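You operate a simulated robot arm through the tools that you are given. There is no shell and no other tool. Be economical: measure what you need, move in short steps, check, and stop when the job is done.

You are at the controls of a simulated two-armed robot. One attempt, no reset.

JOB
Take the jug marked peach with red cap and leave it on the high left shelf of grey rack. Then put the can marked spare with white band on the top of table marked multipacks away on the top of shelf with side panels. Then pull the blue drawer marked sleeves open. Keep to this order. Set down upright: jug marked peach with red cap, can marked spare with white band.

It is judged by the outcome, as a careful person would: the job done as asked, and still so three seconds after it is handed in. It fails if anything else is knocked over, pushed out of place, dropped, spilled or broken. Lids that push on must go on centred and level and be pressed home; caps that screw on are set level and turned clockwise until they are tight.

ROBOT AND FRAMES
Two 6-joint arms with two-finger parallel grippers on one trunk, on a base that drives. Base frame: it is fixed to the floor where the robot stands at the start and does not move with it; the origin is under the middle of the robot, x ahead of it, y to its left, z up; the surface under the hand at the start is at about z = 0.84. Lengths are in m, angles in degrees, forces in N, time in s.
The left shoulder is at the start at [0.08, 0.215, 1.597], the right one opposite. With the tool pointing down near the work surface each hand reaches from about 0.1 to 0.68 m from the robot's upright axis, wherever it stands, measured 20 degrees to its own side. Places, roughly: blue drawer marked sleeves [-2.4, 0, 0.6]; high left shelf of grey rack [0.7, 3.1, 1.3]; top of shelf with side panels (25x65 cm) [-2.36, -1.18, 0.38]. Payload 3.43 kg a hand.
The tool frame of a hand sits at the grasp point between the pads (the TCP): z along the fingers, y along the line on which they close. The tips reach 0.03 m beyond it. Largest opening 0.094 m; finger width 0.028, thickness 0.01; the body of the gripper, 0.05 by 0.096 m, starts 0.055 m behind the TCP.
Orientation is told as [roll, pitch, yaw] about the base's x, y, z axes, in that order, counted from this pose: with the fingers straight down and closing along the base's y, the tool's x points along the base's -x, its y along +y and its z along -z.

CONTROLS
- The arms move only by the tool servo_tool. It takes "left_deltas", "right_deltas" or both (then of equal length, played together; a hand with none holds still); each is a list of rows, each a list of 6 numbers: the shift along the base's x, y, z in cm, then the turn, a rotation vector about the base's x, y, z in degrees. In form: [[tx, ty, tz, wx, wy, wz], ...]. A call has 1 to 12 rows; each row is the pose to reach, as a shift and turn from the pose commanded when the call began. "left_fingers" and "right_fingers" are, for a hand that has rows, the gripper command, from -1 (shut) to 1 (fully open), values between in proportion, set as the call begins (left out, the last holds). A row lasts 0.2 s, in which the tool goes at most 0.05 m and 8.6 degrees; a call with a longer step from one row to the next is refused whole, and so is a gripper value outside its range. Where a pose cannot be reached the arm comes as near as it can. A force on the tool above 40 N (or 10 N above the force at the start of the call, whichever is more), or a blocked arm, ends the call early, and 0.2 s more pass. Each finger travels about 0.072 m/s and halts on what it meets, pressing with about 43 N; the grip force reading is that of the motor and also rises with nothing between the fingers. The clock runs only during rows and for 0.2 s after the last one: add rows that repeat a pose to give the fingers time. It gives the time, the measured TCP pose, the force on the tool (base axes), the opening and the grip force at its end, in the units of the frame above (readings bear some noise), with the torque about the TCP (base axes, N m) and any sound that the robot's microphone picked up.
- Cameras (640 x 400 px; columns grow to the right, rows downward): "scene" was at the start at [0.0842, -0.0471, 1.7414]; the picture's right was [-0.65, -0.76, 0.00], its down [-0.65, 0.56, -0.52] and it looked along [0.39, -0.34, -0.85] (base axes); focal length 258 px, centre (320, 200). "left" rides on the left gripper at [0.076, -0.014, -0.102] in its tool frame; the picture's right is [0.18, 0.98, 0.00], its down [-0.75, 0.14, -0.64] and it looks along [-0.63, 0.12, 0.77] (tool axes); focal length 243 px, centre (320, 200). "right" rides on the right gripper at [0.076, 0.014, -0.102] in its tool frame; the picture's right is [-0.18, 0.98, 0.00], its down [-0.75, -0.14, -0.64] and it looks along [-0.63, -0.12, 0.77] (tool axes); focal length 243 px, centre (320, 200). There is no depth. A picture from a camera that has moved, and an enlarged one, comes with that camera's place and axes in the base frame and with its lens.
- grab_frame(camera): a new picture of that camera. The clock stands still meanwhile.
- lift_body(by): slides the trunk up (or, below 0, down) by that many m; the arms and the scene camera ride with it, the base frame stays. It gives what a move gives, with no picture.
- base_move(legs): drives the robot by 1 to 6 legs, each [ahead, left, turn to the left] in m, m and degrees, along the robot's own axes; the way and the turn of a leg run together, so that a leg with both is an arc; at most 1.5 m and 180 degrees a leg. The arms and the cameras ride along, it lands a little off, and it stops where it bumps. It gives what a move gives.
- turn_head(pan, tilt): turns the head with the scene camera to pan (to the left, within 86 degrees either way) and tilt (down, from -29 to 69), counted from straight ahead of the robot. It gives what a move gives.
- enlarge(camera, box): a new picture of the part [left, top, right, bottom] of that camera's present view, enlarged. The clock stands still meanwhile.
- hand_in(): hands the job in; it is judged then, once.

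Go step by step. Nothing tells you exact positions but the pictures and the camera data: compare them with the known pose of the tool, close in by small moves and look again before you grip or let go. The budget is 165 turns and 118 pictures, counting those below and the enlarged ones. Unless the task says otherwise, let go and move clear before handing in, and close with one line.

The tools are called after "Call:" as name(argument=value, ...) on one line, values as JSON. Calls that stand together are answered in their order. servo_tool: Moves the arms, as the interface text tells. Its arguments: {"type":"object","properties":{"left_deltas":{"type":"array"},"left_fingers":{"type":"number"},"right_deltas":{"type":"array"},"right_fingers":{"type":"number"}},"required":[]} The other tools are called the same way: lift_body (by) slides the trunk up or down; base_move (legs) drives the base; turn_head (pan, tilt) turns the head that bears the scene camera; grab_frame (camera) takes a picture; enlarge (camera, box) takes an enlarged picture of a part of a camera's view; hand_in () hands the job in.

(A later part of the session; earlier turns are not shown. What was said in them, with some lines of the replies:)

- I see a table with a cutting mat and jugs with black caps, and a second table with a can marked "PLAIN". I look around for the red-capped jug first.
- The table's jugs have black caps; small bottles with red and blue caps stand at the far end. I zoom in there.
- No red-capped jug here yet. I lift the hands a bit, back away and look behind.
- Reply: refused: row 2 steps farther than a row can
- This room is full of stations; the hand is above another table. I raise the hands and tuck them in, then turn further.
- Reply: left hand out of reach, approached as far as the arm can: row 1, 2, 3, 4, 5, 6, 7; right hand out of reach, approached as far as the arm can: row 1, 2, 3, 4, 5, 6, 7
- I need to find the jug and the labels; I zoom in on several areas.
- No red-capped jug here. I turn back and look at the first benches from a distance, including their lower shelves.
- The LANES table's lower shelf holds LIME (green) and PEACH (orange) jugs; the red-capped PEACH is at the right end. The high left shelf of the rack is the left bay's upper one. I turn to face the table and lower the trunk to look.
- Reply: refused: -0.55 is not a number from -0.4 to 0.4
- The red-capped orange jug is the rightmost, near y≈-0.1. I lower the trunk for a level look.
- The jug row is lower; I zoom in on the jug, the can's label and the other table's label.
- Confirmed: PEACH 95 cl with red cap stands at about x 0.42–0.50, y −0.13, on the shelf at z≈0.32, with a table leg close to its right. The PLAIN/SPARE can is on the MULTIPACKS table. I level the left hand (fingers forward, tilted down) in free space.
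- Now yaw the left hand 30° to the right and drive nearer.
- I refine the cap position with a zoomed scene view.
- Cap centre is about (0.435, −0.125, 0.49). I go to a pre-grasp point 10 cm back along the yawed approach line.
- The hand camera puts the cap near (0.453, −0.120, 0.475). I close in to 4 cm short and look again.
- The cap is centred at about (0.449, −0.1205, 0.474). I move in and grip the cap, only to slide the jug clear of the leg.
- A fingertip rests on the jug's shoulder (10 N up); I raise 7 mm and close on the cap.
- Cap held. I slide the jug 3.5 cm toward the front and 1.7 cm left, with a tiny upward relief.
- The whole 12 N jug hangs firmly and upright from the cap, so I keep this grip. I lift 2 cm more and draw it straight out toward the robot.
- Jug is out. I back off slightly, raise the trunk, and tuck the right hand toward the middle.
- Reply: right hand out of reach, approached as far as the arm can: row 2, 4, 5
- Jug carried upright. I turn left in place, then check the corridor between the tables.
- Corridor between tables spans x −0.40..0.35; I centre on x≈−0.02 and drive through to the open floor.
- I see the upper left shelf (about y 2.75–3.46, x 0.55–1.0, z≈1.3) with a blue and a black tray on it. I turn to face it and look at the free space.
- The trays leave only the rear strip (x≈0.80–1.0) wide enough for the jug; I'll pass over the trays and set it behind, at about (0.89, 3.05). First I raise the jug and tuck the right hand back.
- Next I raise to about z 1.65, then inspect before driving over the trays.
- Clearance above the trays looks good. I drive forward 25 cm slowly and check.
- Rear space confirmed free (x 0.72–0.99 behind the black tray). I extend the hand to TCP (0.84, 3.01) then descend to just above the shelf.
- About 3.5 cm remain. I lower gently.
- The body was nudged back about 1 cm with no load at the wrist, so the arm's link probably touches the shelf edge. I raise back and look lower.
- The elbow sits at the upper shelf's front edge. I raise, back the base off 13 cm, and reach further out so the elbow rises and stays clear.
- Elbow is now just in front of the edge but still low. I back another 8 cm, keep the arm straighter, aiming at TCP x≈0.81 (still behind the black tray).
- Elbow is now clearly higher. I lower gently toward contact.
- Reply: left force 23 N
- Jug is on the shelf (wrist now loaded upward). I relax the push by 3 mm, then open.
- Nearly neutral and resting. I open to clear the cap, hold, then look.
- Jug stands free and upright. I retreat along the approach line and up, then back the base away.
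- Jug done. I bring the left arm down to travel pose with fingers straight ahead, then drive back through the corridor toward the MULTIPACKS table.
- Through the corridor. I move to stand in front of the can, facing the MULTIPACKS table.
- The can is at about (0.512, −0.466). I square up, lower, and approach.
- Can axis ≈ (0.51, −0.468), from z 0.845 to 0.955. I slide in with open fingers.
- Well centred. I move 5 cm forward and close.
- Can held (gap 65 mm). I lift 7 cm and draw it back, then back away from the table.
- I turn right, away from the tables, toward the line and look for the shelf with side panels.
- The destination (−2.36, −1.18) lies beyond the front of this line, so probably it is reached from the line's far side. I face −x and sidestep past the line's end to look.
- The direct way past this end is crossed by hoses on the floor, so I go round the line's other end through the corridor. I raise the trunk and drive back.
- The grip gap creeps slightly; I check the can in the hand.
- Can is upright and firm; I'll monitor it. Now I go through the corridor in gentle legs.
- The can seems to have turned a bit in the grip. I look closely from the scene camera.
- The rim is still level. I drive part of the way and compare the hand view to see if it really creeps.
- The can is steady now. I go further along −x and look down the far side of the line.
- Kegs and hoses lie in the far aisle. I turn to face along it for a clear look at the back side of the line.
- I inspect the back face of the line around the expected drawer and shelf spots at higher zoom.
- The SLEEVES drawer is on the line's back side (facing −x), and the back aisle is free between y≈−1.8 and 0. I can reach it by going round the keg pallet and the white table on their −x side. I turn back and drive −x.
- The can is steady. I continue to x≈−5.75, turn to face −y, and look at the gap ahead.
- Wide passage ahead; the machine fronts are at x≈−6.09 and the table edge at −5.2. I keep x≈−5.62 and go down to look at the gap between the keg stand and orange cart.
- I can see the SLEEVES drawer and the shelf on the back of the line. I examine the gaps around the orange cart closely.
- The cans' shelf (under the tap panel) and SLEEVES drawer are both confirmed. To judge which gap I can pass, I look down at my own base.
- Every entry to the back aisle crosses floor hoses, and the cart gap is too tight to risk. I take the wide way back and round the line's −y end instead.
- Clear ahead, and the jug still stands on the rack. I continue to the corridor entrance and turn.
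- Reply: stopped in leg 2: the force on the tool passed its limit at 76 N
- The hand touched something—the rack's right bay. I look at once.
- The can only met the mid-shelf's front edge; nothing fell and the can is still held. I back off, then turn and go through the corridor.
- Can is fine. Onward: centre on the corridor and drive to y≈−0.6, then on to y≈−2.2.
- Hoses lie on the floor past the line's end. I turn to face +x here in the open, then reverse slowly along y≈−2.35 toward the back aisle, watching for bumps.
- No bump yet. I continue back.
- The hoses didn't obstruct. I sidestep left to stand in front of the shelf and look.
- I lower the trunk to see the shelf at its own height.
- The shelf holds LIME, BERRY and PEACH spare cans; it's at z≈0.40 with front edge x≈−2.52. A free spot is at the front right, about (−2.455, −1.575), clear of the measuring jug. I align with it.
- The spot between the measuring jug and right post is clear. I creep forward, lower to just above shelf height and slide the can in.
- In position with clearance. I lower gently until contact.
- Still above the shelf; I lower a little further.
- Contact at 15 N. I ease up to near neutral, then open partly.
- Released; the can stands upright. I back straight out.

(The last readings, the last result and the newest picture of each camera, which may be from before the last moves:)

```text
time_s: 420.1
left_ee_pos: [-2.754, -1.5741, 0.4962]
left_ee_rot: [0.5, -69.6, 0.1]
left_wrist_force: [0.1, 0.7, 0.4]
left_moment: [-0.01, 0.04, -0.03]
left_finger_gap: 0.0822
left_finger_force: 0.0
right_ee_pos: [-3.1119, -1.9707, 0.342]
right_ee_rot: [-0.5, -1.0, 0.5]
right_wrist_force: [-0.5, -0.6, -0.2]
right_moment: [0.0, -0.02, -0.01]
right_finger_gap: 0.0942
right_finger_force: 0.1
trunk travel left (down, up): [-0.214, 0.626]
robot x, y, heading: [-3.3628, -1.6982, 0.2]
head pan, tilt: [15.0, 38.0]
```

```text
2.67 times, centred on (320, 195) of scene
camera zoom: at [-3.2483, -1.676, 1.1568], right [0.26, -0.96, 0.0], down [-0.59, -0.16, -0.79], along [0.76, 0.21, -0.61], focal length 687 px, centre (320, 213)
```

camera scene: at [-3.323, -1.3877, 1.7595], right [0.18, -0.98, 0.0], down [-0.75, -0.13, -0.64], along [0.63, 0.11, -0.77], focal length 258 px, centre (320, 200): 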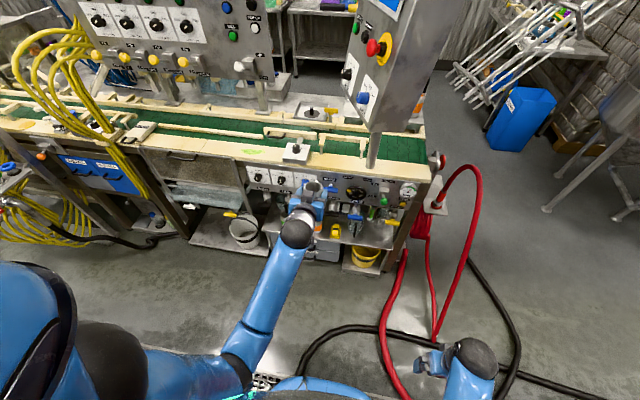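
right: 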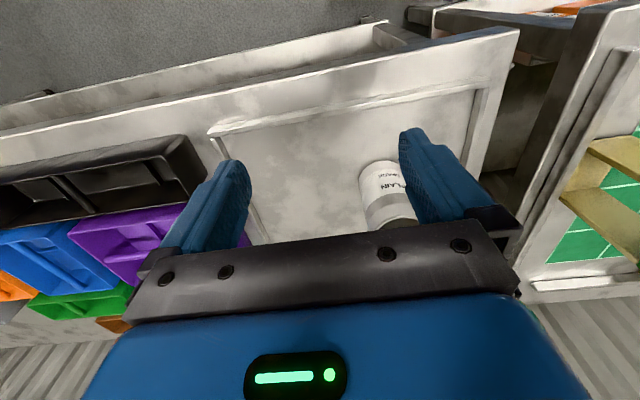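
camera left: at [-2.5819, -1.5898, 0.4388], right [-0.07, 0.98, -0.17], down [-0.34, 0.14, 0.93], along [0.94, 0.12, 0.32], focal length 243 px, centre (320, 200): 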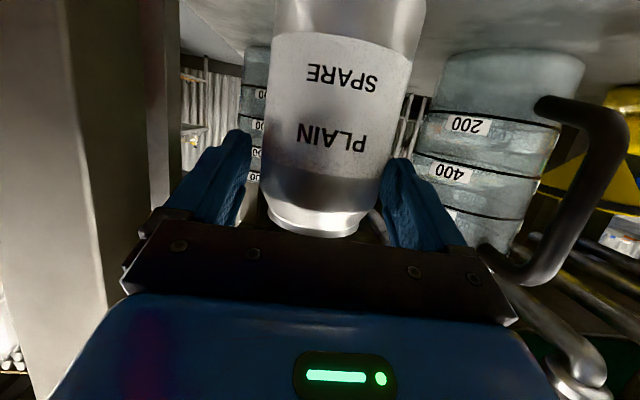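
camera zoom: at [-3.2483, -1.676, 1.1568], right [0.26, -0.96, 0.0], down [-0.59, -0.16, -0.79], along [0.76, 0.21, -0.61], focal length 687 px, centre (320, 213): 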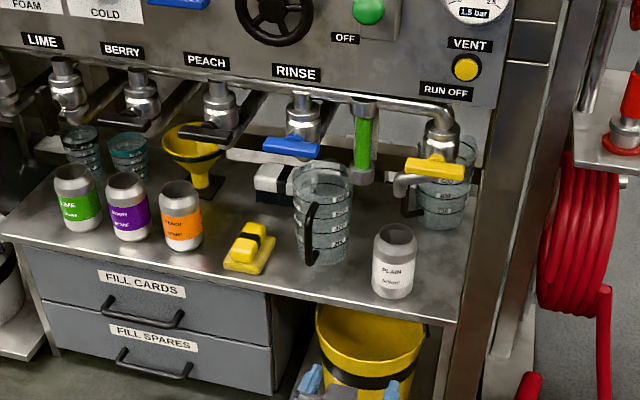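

The PLAIN can stands upright on the shelf, nothing disturbed. Next the SLEEVES drawer: I retract the hand, raise a bit and sidestep left along the line.

Call:
servo_tool(left_deltas=[[-4, 0, 2, 0, 0, 0], [-8, 0, 4, 0, 0, 0], [-12, 0, 5, 0, 0, 0], [-12, 0, 5, 0, 0, 0]])

Call:
lift_body(by=0.2)

Call:
base_move(legs=[[0, 0.5, 0], [0, 0.5, 0], [0, 0.4, 0]])

Call:
turn_head(pan=15, tilt=35)

Call:
grab_frame(camera="scene")

```text
time_s: 421.1
left_ee_pos: [-2.8739, -1.5787, 0.5519]
left_ee_rot: [0.4, -69.5, 0.0]
left_wrist_force: [0.2, -0.5, -0.2]
left_moment: [0.01, -0.02, 0.0]
left_finger_gap: 0.0826
left_finger_force: 0.0
right_ee_pos: [-3.1125, -1.9712, 0.3413]
right_ee_rot: [-0.5, -0.9, 0.5]
right_wrist_force: [-0.4, -0.1, 0.4]
right_moment: [0.0, 0.03, -0.01]
right_finger_gap: 0.0941
right_finger_force: 0.0
trunk travel left (down, up): [-0.214, 0.626]
robot x, y, heading: [-3.3615, -1.7014, 0.5]
head pan, tilt: [15.0, 38.0]
```

```text
time_s: 423.2
left_ee_pos: [-2.8737, -1.5778, 0.7526]
left_ee_rot: [0.3, -69.4, 0.0]
left_wrist_force: [0.2, -0.2, -0.5]
left_moment: [0.01, 0.0, -0.01]
left_finger_gap: 0.0821
left_finger_force: 0.2
right_ee_pos: [-3.1127, -1.9708, 0.5414]
right_ee_rot: [-0.5, -1.0, 0.4]
right_wrist_force: [0.4, -0.3, -0.8]
right_moment: [-0.01, 0.01, -0.01]
right_finger_gap: 0.0942
right_finger_force: 0.1
trunk travel left (down, up): [-0.414, 0.426]
robot x, y, heading: [-3.3616, -1.696, 0.3]
head pan, tilt: [15.0, 38.0]
```

```text
time_s: 430.8
left_ee_pos: [-2.9016, -0.1805, 0.7519]
left_ee_rot: [0.4, -69.4, 1.1]
left_wrist_force: [-1.2, 0.7, 0.5]
left_moment: [-0.01, -0.02, 0.0]
left_finger_gap: 0.0821
left_finger_force: 0.1
right_ee_pos: [-3.1322, -0.5768, 0.5408]
right_ee_rot: [-0.5, -1.0, 1.5]
right_wrist_force: [-0.1, -0.7, -0.2]
right_moment: [-0.03, -0.03, 0.01]
right_finger_gap: 0.0939
right_finger_force: 0.1
trunk travel left (down, up): [-0.414, 0.426]
robot x, y, heading: [-3.3906, -0.3106, 1.5]
head pan, tilt: [15.0, 38.0]
```

```text
time_s: 431.4
left_ee_pos: [-2.9026, -0.1809, 0.7521]
left_ee_rot: [0.3, -69.7, 1.2]
left_wrist_force: [-0.2, -0.9, 0.4]
left_moment: [-0.03, -0.01, -0.03]
left_finger_gap: 0.0824
left_finger_force: 0.0
right_ee_pos: [-3.1305, -0.5778, 0.541]
right_ee_rot: [-0.5, -0.9, 1.5]
right_wrist_force: [0.1, 0.6, 0.2]
right_moment: [0.02, 0.0, 0.0]
right_finger_gap: 0.094
right_finger_force: 0.0
trunk travel left (down, up): [-0.414, 0.426]
robot x, y, heading: [-3.3896, -0.3097, 1.5]
head pan, tilt: [15.0, 35.0]
```

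```text
15 pictures are left
camera scene: at [-3.2712, -0.2852, 1.3612], right [0.28, -0.96, 0.0], down [-0.55, -0.16, -0.82], along [0.79, 0.23, -0.57], focal length 258 px, centre (320, 200)
```

scene: 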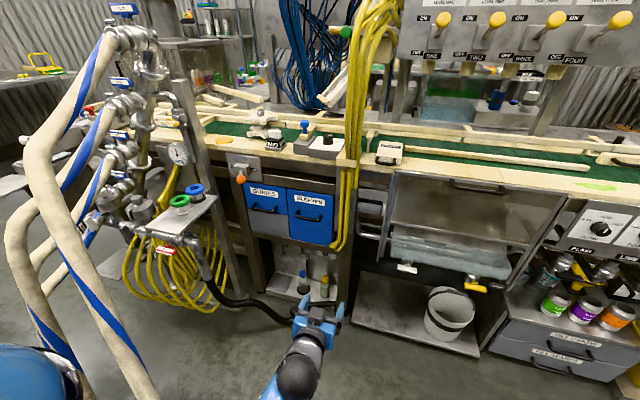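

SLEEVES is right there. I zoom in on it for its handle position.

Call:
enlarge(camera="scene", box=[240, 160, 368, 260])

```text
4.00 times, centred on (304, 210) of scene
camera zoom: at [-3.2712, -0.2852, 1.3612], right [0.28, -0.96, 0.0], down [-0.55, -0.16, -0.82], along [0.79, 0.23, -0.57], focal length 1031 px, centre (384, 160)
```

zoom: 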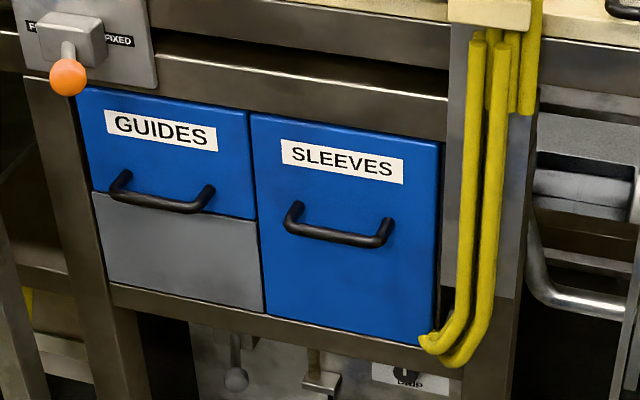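

Handle bar is at about (−2.515, −0.015, 0.71), horizontal. I level the hand and roll it 90° so the fingers close vertically.

Call:
servo_tool(left_deltas=[[0, 0, 0, 0, -7, 0], [0, 0, 0, 0, -14, 0], [0, 0, 0, 0, -20, 0]], left_fingers=1)

Call:
servo_tool(left_deltas=[[0, 1.5, -0.4, 8.2, 0, 0], [0, 3, -0.8, 16.4, 0, 0], [0, 4.5, -1.2, 24.6, 0, 0], [0, 6, -1.6, 32.8, 0, 0], [0, 7.5, -2, 41, 0, 0], [0, 9, -2.4, 49.2, 0, 0], [0, 10.5, -2.8, 57.4, 0, 0], [0, 12, -3.2, 65.6, 0, 0], [0, 13.5, -3.6, 73.8, 0, 0], [0, 15, -4, 82, 0, 0], [0, 16.5, -4, 90, 0, 0], [0, 16.5, -4, 90, 0, 0]])

Call:
grab_frame(camera="left")

```text
time_s: 432.2
left_ee_pos: [-2.9014, -0.1802, 0.7512]
left_ee_rot: [-37.1, -89.5, 38.4]
left_wrist_force: [-0.1, -0.2, 0.6]
left_moment: [0.0, 0.01, 0.03]
left_finger_gap: 0.0942
left_finger_force: 0.0
right_ee_pos: [-3.1325, -0.5768, 0.5411]
right_ee_rot: [-0.5, -0.9, 1.5]
right_wrist_force: [0.3, 0.5, 0.2]
right_moment: [0.03, -0.04, 0.02]
right_finger_gap: 0.0942
right_finger_force: 0.1
trunk travel left (down, up): [-0.414, 0.426]
robot x, y, heading: [-3.3926, -0.3088, 1.5]
head pan, tilt: [15.0, 35.0]
```

```text
time_s: 434.8
left_ee_pos: [-2.8999, -0.0149, 0.7171]
left_ee_rot: [91.1, -0.5, -89.6]
left_wrist_force: [0.6, 0.2, 0.8]
left_moment: [0.01, -0.01, 0.03]
left_finger_gap: 0.094
left_finger_force: 0.0
left hand out of reach, approached as far as the arm can: row 7, 8, 11, 12
right_ee_pos: [-3.1322, -0.5781, 0.5415]
right_ee_rot: [-0.5, -1.0, 1.5]
right_wrist_force: [-1.2, 0.7, -0.6]
right_moment: [-0.03, -0.04, 0.01]
right_finger_gap: 0.0939
right_finger_force: 0.0
trunk travel left (down, up): [-0.414, 0.426]
robot x, y, heading: [-3.3893, -0.3118, 1.3]
head pan, tilt: [15.0, 35.0]
```

```text
13 pictures are left
camera left: at [-3.0028, 0.0583, 0.6991], right [-0.02, 0.19, 0.98], down [-0.64, -0.76, 0.13], along [0.77, -0.62, 0.14], focal length 243 px, centre (320, 200)
```

left: 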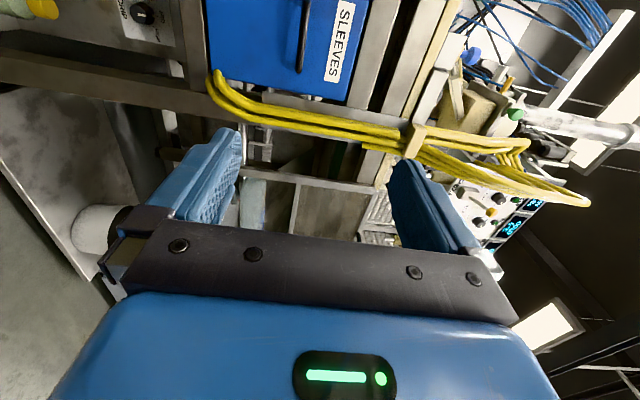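

Hand oriented well; the bar is at z≈0.693. I drive 17 cm forward and then align the hand.

Call:
base_move(legs=[[0.17, 0, -1.3]])

Call:
servo_tool(left_deltas=[[2, 0.7, -1, 0, 0, 0], [5, 1.5, -2, 0, 0, 0], [8, 1.5, -2.3, 0, 0, 0], [8, 1.5, -2.3, 0, 0, 0]])

Call:
grab_frame(camera="left")

Call:
enlarge(camera="scene", box=[200, 140, 392, 260])

```text
time_s: 436.2
left_ee_pos: [-2.7243, -0.022, 0.7155]
left_ee_rot: [90.9, -0.5, -90.4]
left_wrist_force: [0.7, 0.1, -0.1]
left_moment: [0.0, -0.01, 0.01]
left_finger_gap: 0.094
left_finger_force: 0.1
right_ee_pos: [-2.9657, -0.579, 0.5402]
right_ee_rot: [-0.6, -1.0, 0.5]
right_wrist_force: [0.5, 1.1, -0.3]
right_moment: [0.0, 0.01, 0.02]
right_finger_gap: 0.0937
right_finger_force: 0.0
trunk travel left (down, up): [-0.414, 0.426]
robot x, y, heading: [-3.2186, -0.304, 0.7]
head pan, tilt: [15.0, 35.0]
```

```text
time_s: 437.2
left_ee_pos: [-2.6425, -0.0046, 0.6973]
left_ee_rot: [90.7, -0.4, -90.4]
left_wrist_force: [0.6, 0.5, -0.3]
left_moment: [-0.03, 0.01, -0.05]
left_finger_gap: 0.0941
left_finger_force: 0.0
left hand out of reach, approached as far as the arm can: row 2, 3, 4
right_ee_pos: [-2.9656, -0.5792, 0.542]
right_ee_rot: [-0.5, -1.0, 0.5]
right_wrist_force: [0.4, 0.5, 0.4]
right_moment: [0.02, 0.01, -0.02]
right_finger_gap: 0.0941
right_finger_force: 0.1
trunk travel left (down, up): [-0.414, 0.426]
robot x, y, heading: [-3.2149, -0.3024, 0.5]
head pan, tilt: [15.0, 35.0]
```

```text
12 pictures are left
camera left: at [-2.7457, 0.0712, 0.6811], right [-0.01, 0.19, 0.98], down [-0.65, -0.75, 0.14], along [0.76, -0.63, 0.13], focal length 243 px, centre (320, 200)
```

left: 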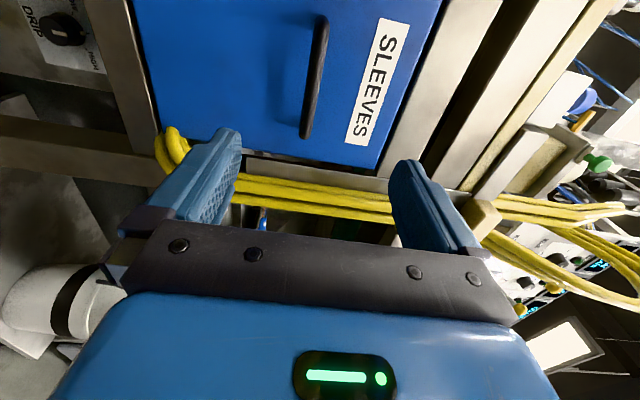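

```text
3.33 times, centred on (296, 200) of scene
camera zoom: at [-3.1006, -0.2844, 1.3612], right [0.27, -0.96, 0.0], down [-0.55, -0.15, -0.82], along [0.79, 0.22, -0.57], focal length 859 px, centre (400, 200)
```

zoom: 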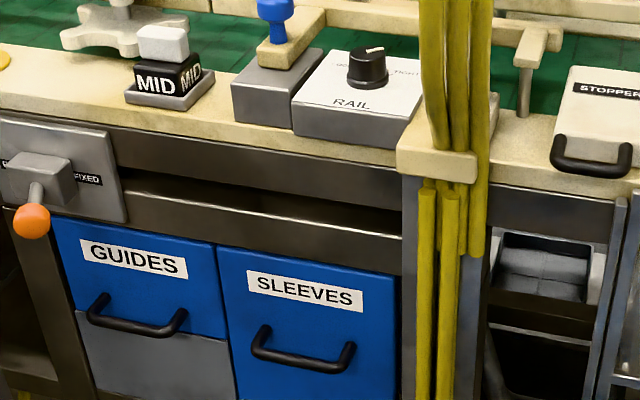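

The bar is at x≈−2.50, z≈0.690, y −0.05..0.06. I move in so it sits between the fingers.

Call:
servo_tool(left_deltas=[[3, 0.4, -0.6, 0, 0, 0], [6, 0.8, -0.8, 0, 0, 0], [9, 0.8, -0.8, 0, 0, 0], [12.3, 0.8, -0.8, 0, 0, 0], [12.3, 0.8, -0.8, 0, 0, 0]])

Call:
grab_frame(camera="left")

```text
time_s: 438.4
left_ee_pos: [-2.5238, 0.0091, 0.6955]
left_ee_rot: [87.8, -0.9, -87.3]
left_wrist_force: [-0.5, 1.2, -0.2]
left_moment: [-0.01, 0.01, -0.02]
left_finger_gap: 0.094
left_finger_force: 0.1
left hand out of reach, approached as far as the arm can: row 1, 2, 3, 4, 5
right_ee_pos: [-2.9663, -0.5782, 0.5417]
right_ee_rot: [-0.5, -1.0, 0.6]
right_wrist_force: [0.4, 0.9, -0.8]
right_moment: [0.0, 0.03, 0.03]
right_finger_gap: 0.0941
right_finger_force: 0.0
trunk travel left (down, up): [-0.414, 0.426]
robot x, y, heading: [-3.2174, -0.3079, 0.4]
head pan, tilt: [15.0, 35.0]
```

```text
10 pictures are left
camera left: at [-2.6314, 0.0787, 0.6837], right [0.03, 0.2, 0.98], down [-0.6, -0.78, 0.18], along [0.8, -0.59, 0.1], focal length 243 px, centre (320, 200)
```

left: 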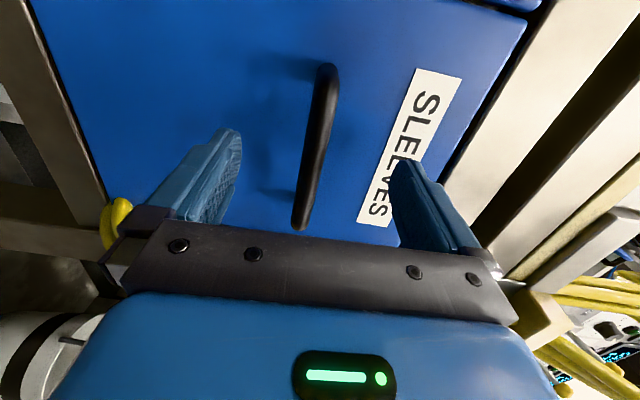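

The bar sits just at the fingertips; about 2.5 cm more is needed. I nudge the base forward 3 cm, since the arm is near its limit.

Call:
base_move(legs=[[0.03, 0, 0]])

Call:
grab_frame(camera="left")

```text
time_s: 439.4
left_ee_pos: [-2.4945, 0.0092, 0.6957]
left_ee_rot: [87.8, -0.7, -87.2]
left_wrist_force: [0.4, 0.5, -0.6]
left_moment: [-0.03, 0.01, 0.02]
left_finger_gap: 0.0941
left_finger_force: 0.1
right_ee_pos: [-2.9338, -0.5801, 0.5415]
right_ee_rot: [-0.6, -1.0, 0.6]
right_wrist_force: [-0.4, 0.2, -0.4]
right_moment: [-0.01, 0.02, 0.01]
right_finger_gap: 0.094
right_finger_force: 0.0
trunk travel left (down, up): [-0.414, 0.426]
robot x, y, heading: [-3.187, -0.3078, 0.6]
head pan, tilt: [15.0, 35.0]
stopped in leg 1: the force on the tool passed its limit at 156 N (the readings are from after the stop); the commanded pose is now the measured one
```

```text
9 pictures are left
camera left: at [-2.6023, 0.079, 0.6833], right [0.03, 0.2, 0.98], down [-0.6, -0.78, 0.18], along [0.8, -0.59, 0.1], focal length 243 px, centre (320, 200)
```

left: 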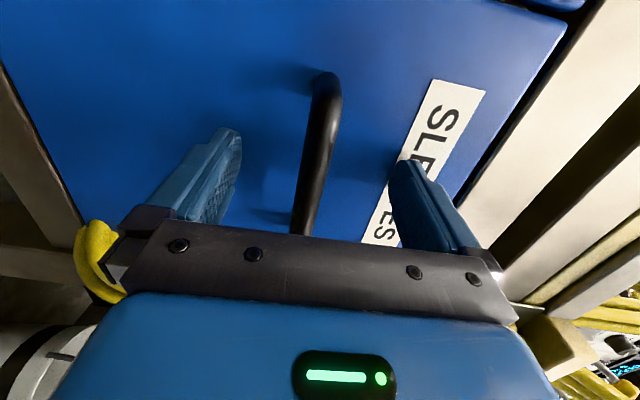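

Fingertips touched the drawer front; the bar is now well between the fingers. I ease back 4 mm and close on it.

Call:
servo_tool(left_deltas=[[-0.4, 0, 0, 0, 0, 0], [-0.4, 0, 0, 0, 0, 0]])

Call:
servo_tool(left_deltas=[[0, 0, 0, 0, 0, 0], [0, 0, 0, 0, 0, 0], [0, 0, 0, 0, 0, 0], [0, 0, 0, 0, 0, 0], [0, 0, 0, 0, 0, 0]], left_fingers=-1)

```text
time_s: 440.0
left_ee_pos: [-2.4986, 0.0102, 0.6971]
left_ee_rot: [87.9, -0.8, -87.3]
left_wrist_force: [0.8, -0.5, -0.6]
left_moment: [0.01, -0.02, 0.0]
left_finger_gap: 0.0939
left_finger_force: 0.0
right_ee_pos: [-2.9343, -0.5784, 0.5407]
right_ee_rot: [-0.5, -1.0, 0.5]
right_wrist_force: [-0.8, -0.9, 0.1]
right_moment: [-0.01, 0.02, 0.0]
right_finger_gap: 0.0937
right_finger_force: 0.3
trunk travel left (down, up): [-0.414, 0.426]
robot x, y, heading: [-3.1907, -0.3058, 0.3]
head pan, tilt: [15.0, 35.0]
```

```text
time_s: 441.2
left_ee_pos: [-2.5001, 0.0105, 0.6903]
left_ee_rot: [87.3, -0.8, -87.3]
left_wrist_force: [-10.0, -2.7, -26.3]
left_moment: [1.13, 0.06, -0.1]
left_finger_gap: 0.0183
left_finger_force: 45.0
right_ee_pos: [-2.9346, -0.5778, 0.5407]
right_ee_rot: [-0.6, -0.9, 0.6]
right_wrist_force: [0.3, -0.4, -0.3]
right_moment: [-0.01, 0.01, 0.0]
right_finger_gap: 0.0939
right_finger_force: 0.0
trunk travel left (down, up): [-0.414, 0.426]
robot x, y, heading: [-3.189, -0.3069, 0.5]
head pan, tilt: [15.0, 35.0]
```

Bar gripped. I relax the vertical offset and pull gently.

Call:
servo_tool(left_deltas=[[0, 0, -0.6, 0, 0, 0], [-0.7, 0, -0.6, 0, 0, 0], [-1.5, 0, -0.6, 0, 0, 0], [-2.5, 0, -0.6, 0, 0, 0], [-3.5, 0, -0.6, 0, 0, 0], [-5, 0, -0.6, 0, 0, 0], [-6.5, 0, -0.6, 0, 0, 0], [-8, 0, -0.6, 0, 0, 0]])

Call:
grab_frame(camera="scene")

```text
time_s: 443.0
left_ee_pos: [-2.5766, 0.0099, 0.6907]
left_ee_rot: [87.9, -0.8, -87.3]
left_wrist_force: [-1.8, -3.9, -2.8]
left_moment: [1.0, 0.01, 0.03]
left_finger_gap: 0.018
left_finger_force: 45.1
right_ee_pos: [-2.9337, -0.5791, 0.5413]
right_ee_rot: [-0.5, -1.0, 0.6]
right_wrist_force: [0.5, 0.8, 0.2]
right_moment: [0.0, 0.0, 0.02]
right_finger_gap: 0.0941
right_finger_force: 0.1
trunk travel left (down, up): [-0.414, 0.426]
robot x, y, heading: [-3.1865, -0.3084, 0.6]
head pan, tilt: [15.0, 35.0]
```

```text
8 pictures are left
camera scene: at [-3.0695, -0.2844, 1.3612], right [0.27, -0.96, 0.0], down [-0.55, -0.15, -0.82], along [0.79, 0.22, -0.57], focal length 258 px, centre (320, 200)
```

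scene: 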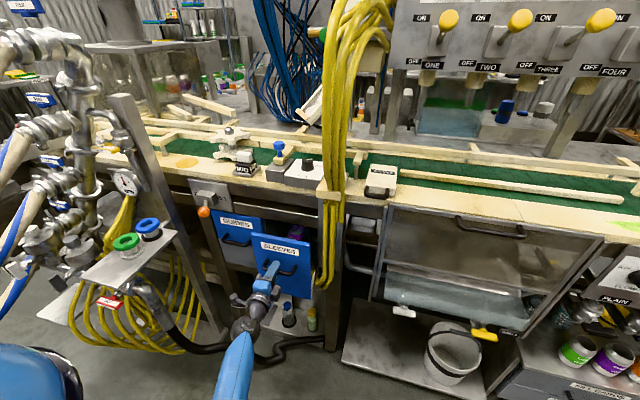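

The drawer is coming out smoothly. I pull further.

Call:
servo_tool(left_deltas=[[-1.5, 0, 0, 0, 0, 0], [-3, 0, 0, 0, 0, 0], [-4.5, 0, 0, 0, 0, 0], [-6, 0, 0, 0, 0, 0], [-7.5, 0, 0, 0, 0, 0], [-9, 0, 0, 0, 0, 0], [-10.5, 0, 0, 0, 0, 0], [-12, 0, 0, 0, 0, 0], [-12, 0, 0, 0, 0, 0]])

Call:
grab_frame(camera="scene")

```text
time_s: 445.0
left_ee_pos: [-2.7023, 0.0088, 0.6904]
left_ee_rot: [88.1, -0.8, -87.1]
left_wrist_force: [-0.1, 7.5, 11.6]
left_moment: [0.92, -0.02, 0.27]
left_finger_gap: 0.0184
left_finger_force: 44.5
right_ee_pos: [-2.9338, -0.5778, 0.5418]
right_ee_rot: [-0.5, -1.1, 0.5]
right_wrist_force: [0.2, -0.4, -0.1]
right_moment: [0.01, 0.03, 0.04]
right_finger_gap: 0.094
right_finger_force: 0.1
trunk travel left (down, up): [-0.414, 0.426]
robot x, y, heading: [-3.1906, -0.3082, 0.5]
head pan, tilt: [15.0, 35.0]
```

```text
7 pictures are left
camera scene: at [-3.0709, -0.2838, 1.3614], right [0.27, -0.96, 0.0], down [-0.55, -0.15, -0.82], along [0.79, 0.22, -0.57], focal length 258 px, centre (320, 200)
```

scene: 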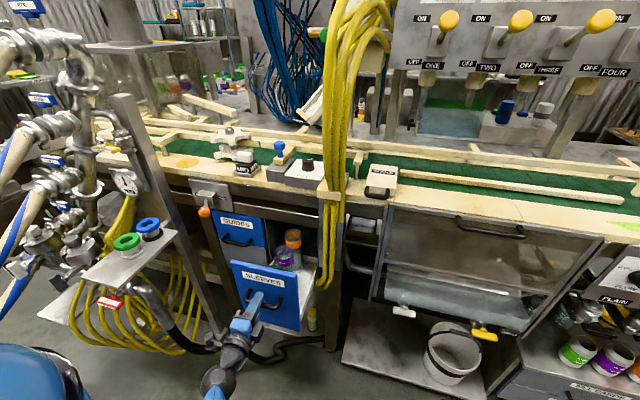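

Open about 20 cm with its contents visible. I pull a bit further to reach its stop gently.

Call:
servo_tool(left_deltas=[[-1, 0, 0, 0, 0, 0], [-2, 0, 0, 0, 0, 0], [-3, 0, 0, 0, 0, 0], [-4, 0, 0, 0, 0, 0], [-5, 0, 0, 0, 0, 0], [-6, 0, 0, 0, 0, 0], [-7, 0, 0, 0, 0, 0], [-8, 0, 0, 0, 0, 0]])

Call:
grab_frame(camera="scene")

```text
time_s: 445.8
left_ee_pos: [-2.7165, 0.0094, 0.691]
left_ee_rot: [87.4, -0.6, -88.0]
left_wrist_force: [1.5, 19.2, -15.2]
left_moment: [0.66, 0.19, -0.62]
left_finger_gap: 0.0186
left_finger_force: 44.9
left hand out of reach, approached as far as the arm can: row 3
right_ee_pos: [-2.9355, -0.5775, 0.5422]
right_ee_rot: [-0.7, -1.0, 0.8]
right_wrist_force: [0.0, -0.6, -0.1]
right_moment: [0.0, 0.01, -0.02]
right_finger_gap: 0.094
right_finger_force: 0.0
trunk travel left (down, up): [-0.414, 0.426]
robot x, y, heading: [-3.1868, -0.3057, 0.7]
head pan, tilt: [15.0, 35.0]
stopped in row 3 (left hand): the force on the tool passed its limit at 48 N (the readings are from after the stop); the commanded pose is now the measured one
```

```text
6 pictures are left
camera scene: at [-3.069, -0.2802, 1.3608], right [0.27, -0.96, 0.0], down [-0.55, -0.16, -0.82], along [0.79, 0.22, -0.57], focal length 258 px, centre (320, 200)
```

scene: 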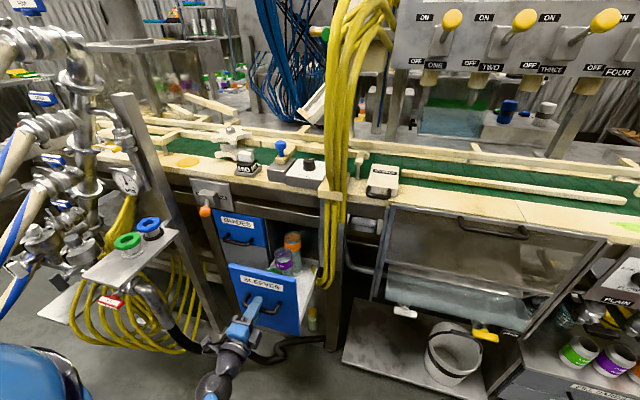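

The arm neared its reach limit; I try 6 cm more with the base.

Call:
base_move(legs=[[-0.06, 0, 0]])

```text
time_s: 446.8
left_ee_pos: [-2.7751, 0.006, 0.6894]
left_ee_rot: [87.4, -0.6, -88.4]
left_wrist_force: [0.6, 11.4, -27.0]
left_moment: [1.23, 0.31, 1.03]
left_finger_gap: 0.0135
left_finger_force: 45.1
right_ee_pos: [-2.9949, -0.5783, 0.5414]
right_ee_rot: [-0.7, -1.1, 0.6]
right_wrist_force: [-0.4, 0.1, -0.5]
right_moment: [0.02, -0.01, 0.02]
right_finger_gap: 0.0939
right_finger_force: 0.0
trunk travel left (down, up): [-0.414, 0.426]
robot x, y, heading: [-3.2489, -0.3056, 0.6]
head pan, tilt: [15.0, 35.0]
```

Call:
servo_tool(left_deltas=[[0, 0, 0, 0, 0, 0], [0, 0, 0, 0, 0, 0], [0, 0, 0, 0, 0, 0], [0, 0, 0, 0, 0, 0]], left_fingers=1)

Call:
grab_frame(camera="left")

```text
time_s: 447.8
left_ee_pos: [-2.777, 0.0032, 0.6921]
left_ee_rot: [87.5, -0.5, -88.4]
left_wrist_force: [-0.3, 0.7, 0.0]
left_moment: [0.01, 0.03, -0.01]
left_finger_gap: 0.0938
left_finger_force: 0.2
right_ee_pos: [-2.9955, -0.5797, 0.5415]
right_ee_rot: [-0.5, -1.1, 0.6]
right_wrist_force: [-0.1, 0.0, -0.4]
right_moment: [-0.02, -0.01, 0.0]
right_finger_gap: 0.094
right_finger_force: 0.1
trunk travel left (down, up): [-0.414, 0.426]
robot x, y, heading: [-3.2483, -0.3067, 0.5]
head pan, tilt: [15.0, 35.0]
```

```text
5 pictures are left
camera left: at [-2.8817, 0.0768, 0.6813], right [0.04, 0.19, 0.98], down [-0.61, -0.77, 0.17], along [0.79, -0.61, 0.09], focal length 243 px, centre (320, 200)
```

left: 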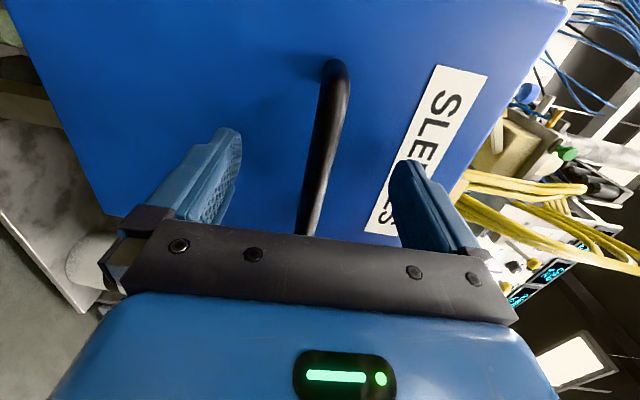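

The drawer is open about 27 cm. I back the hand straight off and take a final look.

Call:
base_move(legs=[[-0.12, 0, 0]])

Call:
grab_frame(camera="scene")

```text
time_s: 449.0
left_ee_pos: [-2.8977, 0.0033, 0.6932]
left_ee_rot: [87.7, -0.4, -88.4]
left_wrist_force: [0.9, 1.1, -0.3]
left_moment: [0.01, 0.0, 0.02]
left_finger_gap: 0.0937
left_finger_force: 0.1
right_ee_pos: [-3.1158, -0.5792, 0.5414]
right_ee_rot: [-0.5, -1.2, 0.6]
right_wrist_force: [0.7, 0.1, 0.6]
right_moment: [0.0, 0.01, 0.06]
right_finger_gap: 0.0941
right_finger_force: 0.0
trunk travel left (down, up): [-0.414, 0.426]
robot x, y, heading: [-3.3684, -0.3088, 0.6]
head pan, tilt: [15.0, 35.0]
```

```text
4 pictures are left
camera scene: at [-3.2514, -0.2858, 1.3612], right [0.27, -0.96, 0.0], down [-0.55, -0.15, -0.82], along [0.79, 0.22, -0.57], focal length 258 px, centre (320, 200)
```

scene: 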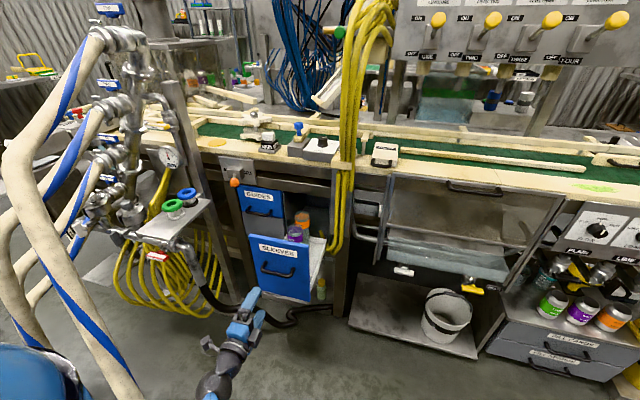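

The SLEEVES drawer stands open, the hand is clear, and nothing else has moved. The jug and can are both placed, so I hand in.

Call:
hand_in()

```text
The job is handed in.
```

All three steps are done in order and handed in: the peach jug with the red cap stands upright on the grey rack's high left shelf, the PLAIN/SPARE can stands upright on the shelf with side panels (near its front right corner), and the blue SLEEVES drawer is open about 27 cm. While I was carrying the can, it bumped the front edge of the rack's middle shelf; it stayed in the grip and nothing fell or moved in the picture I took straight after.
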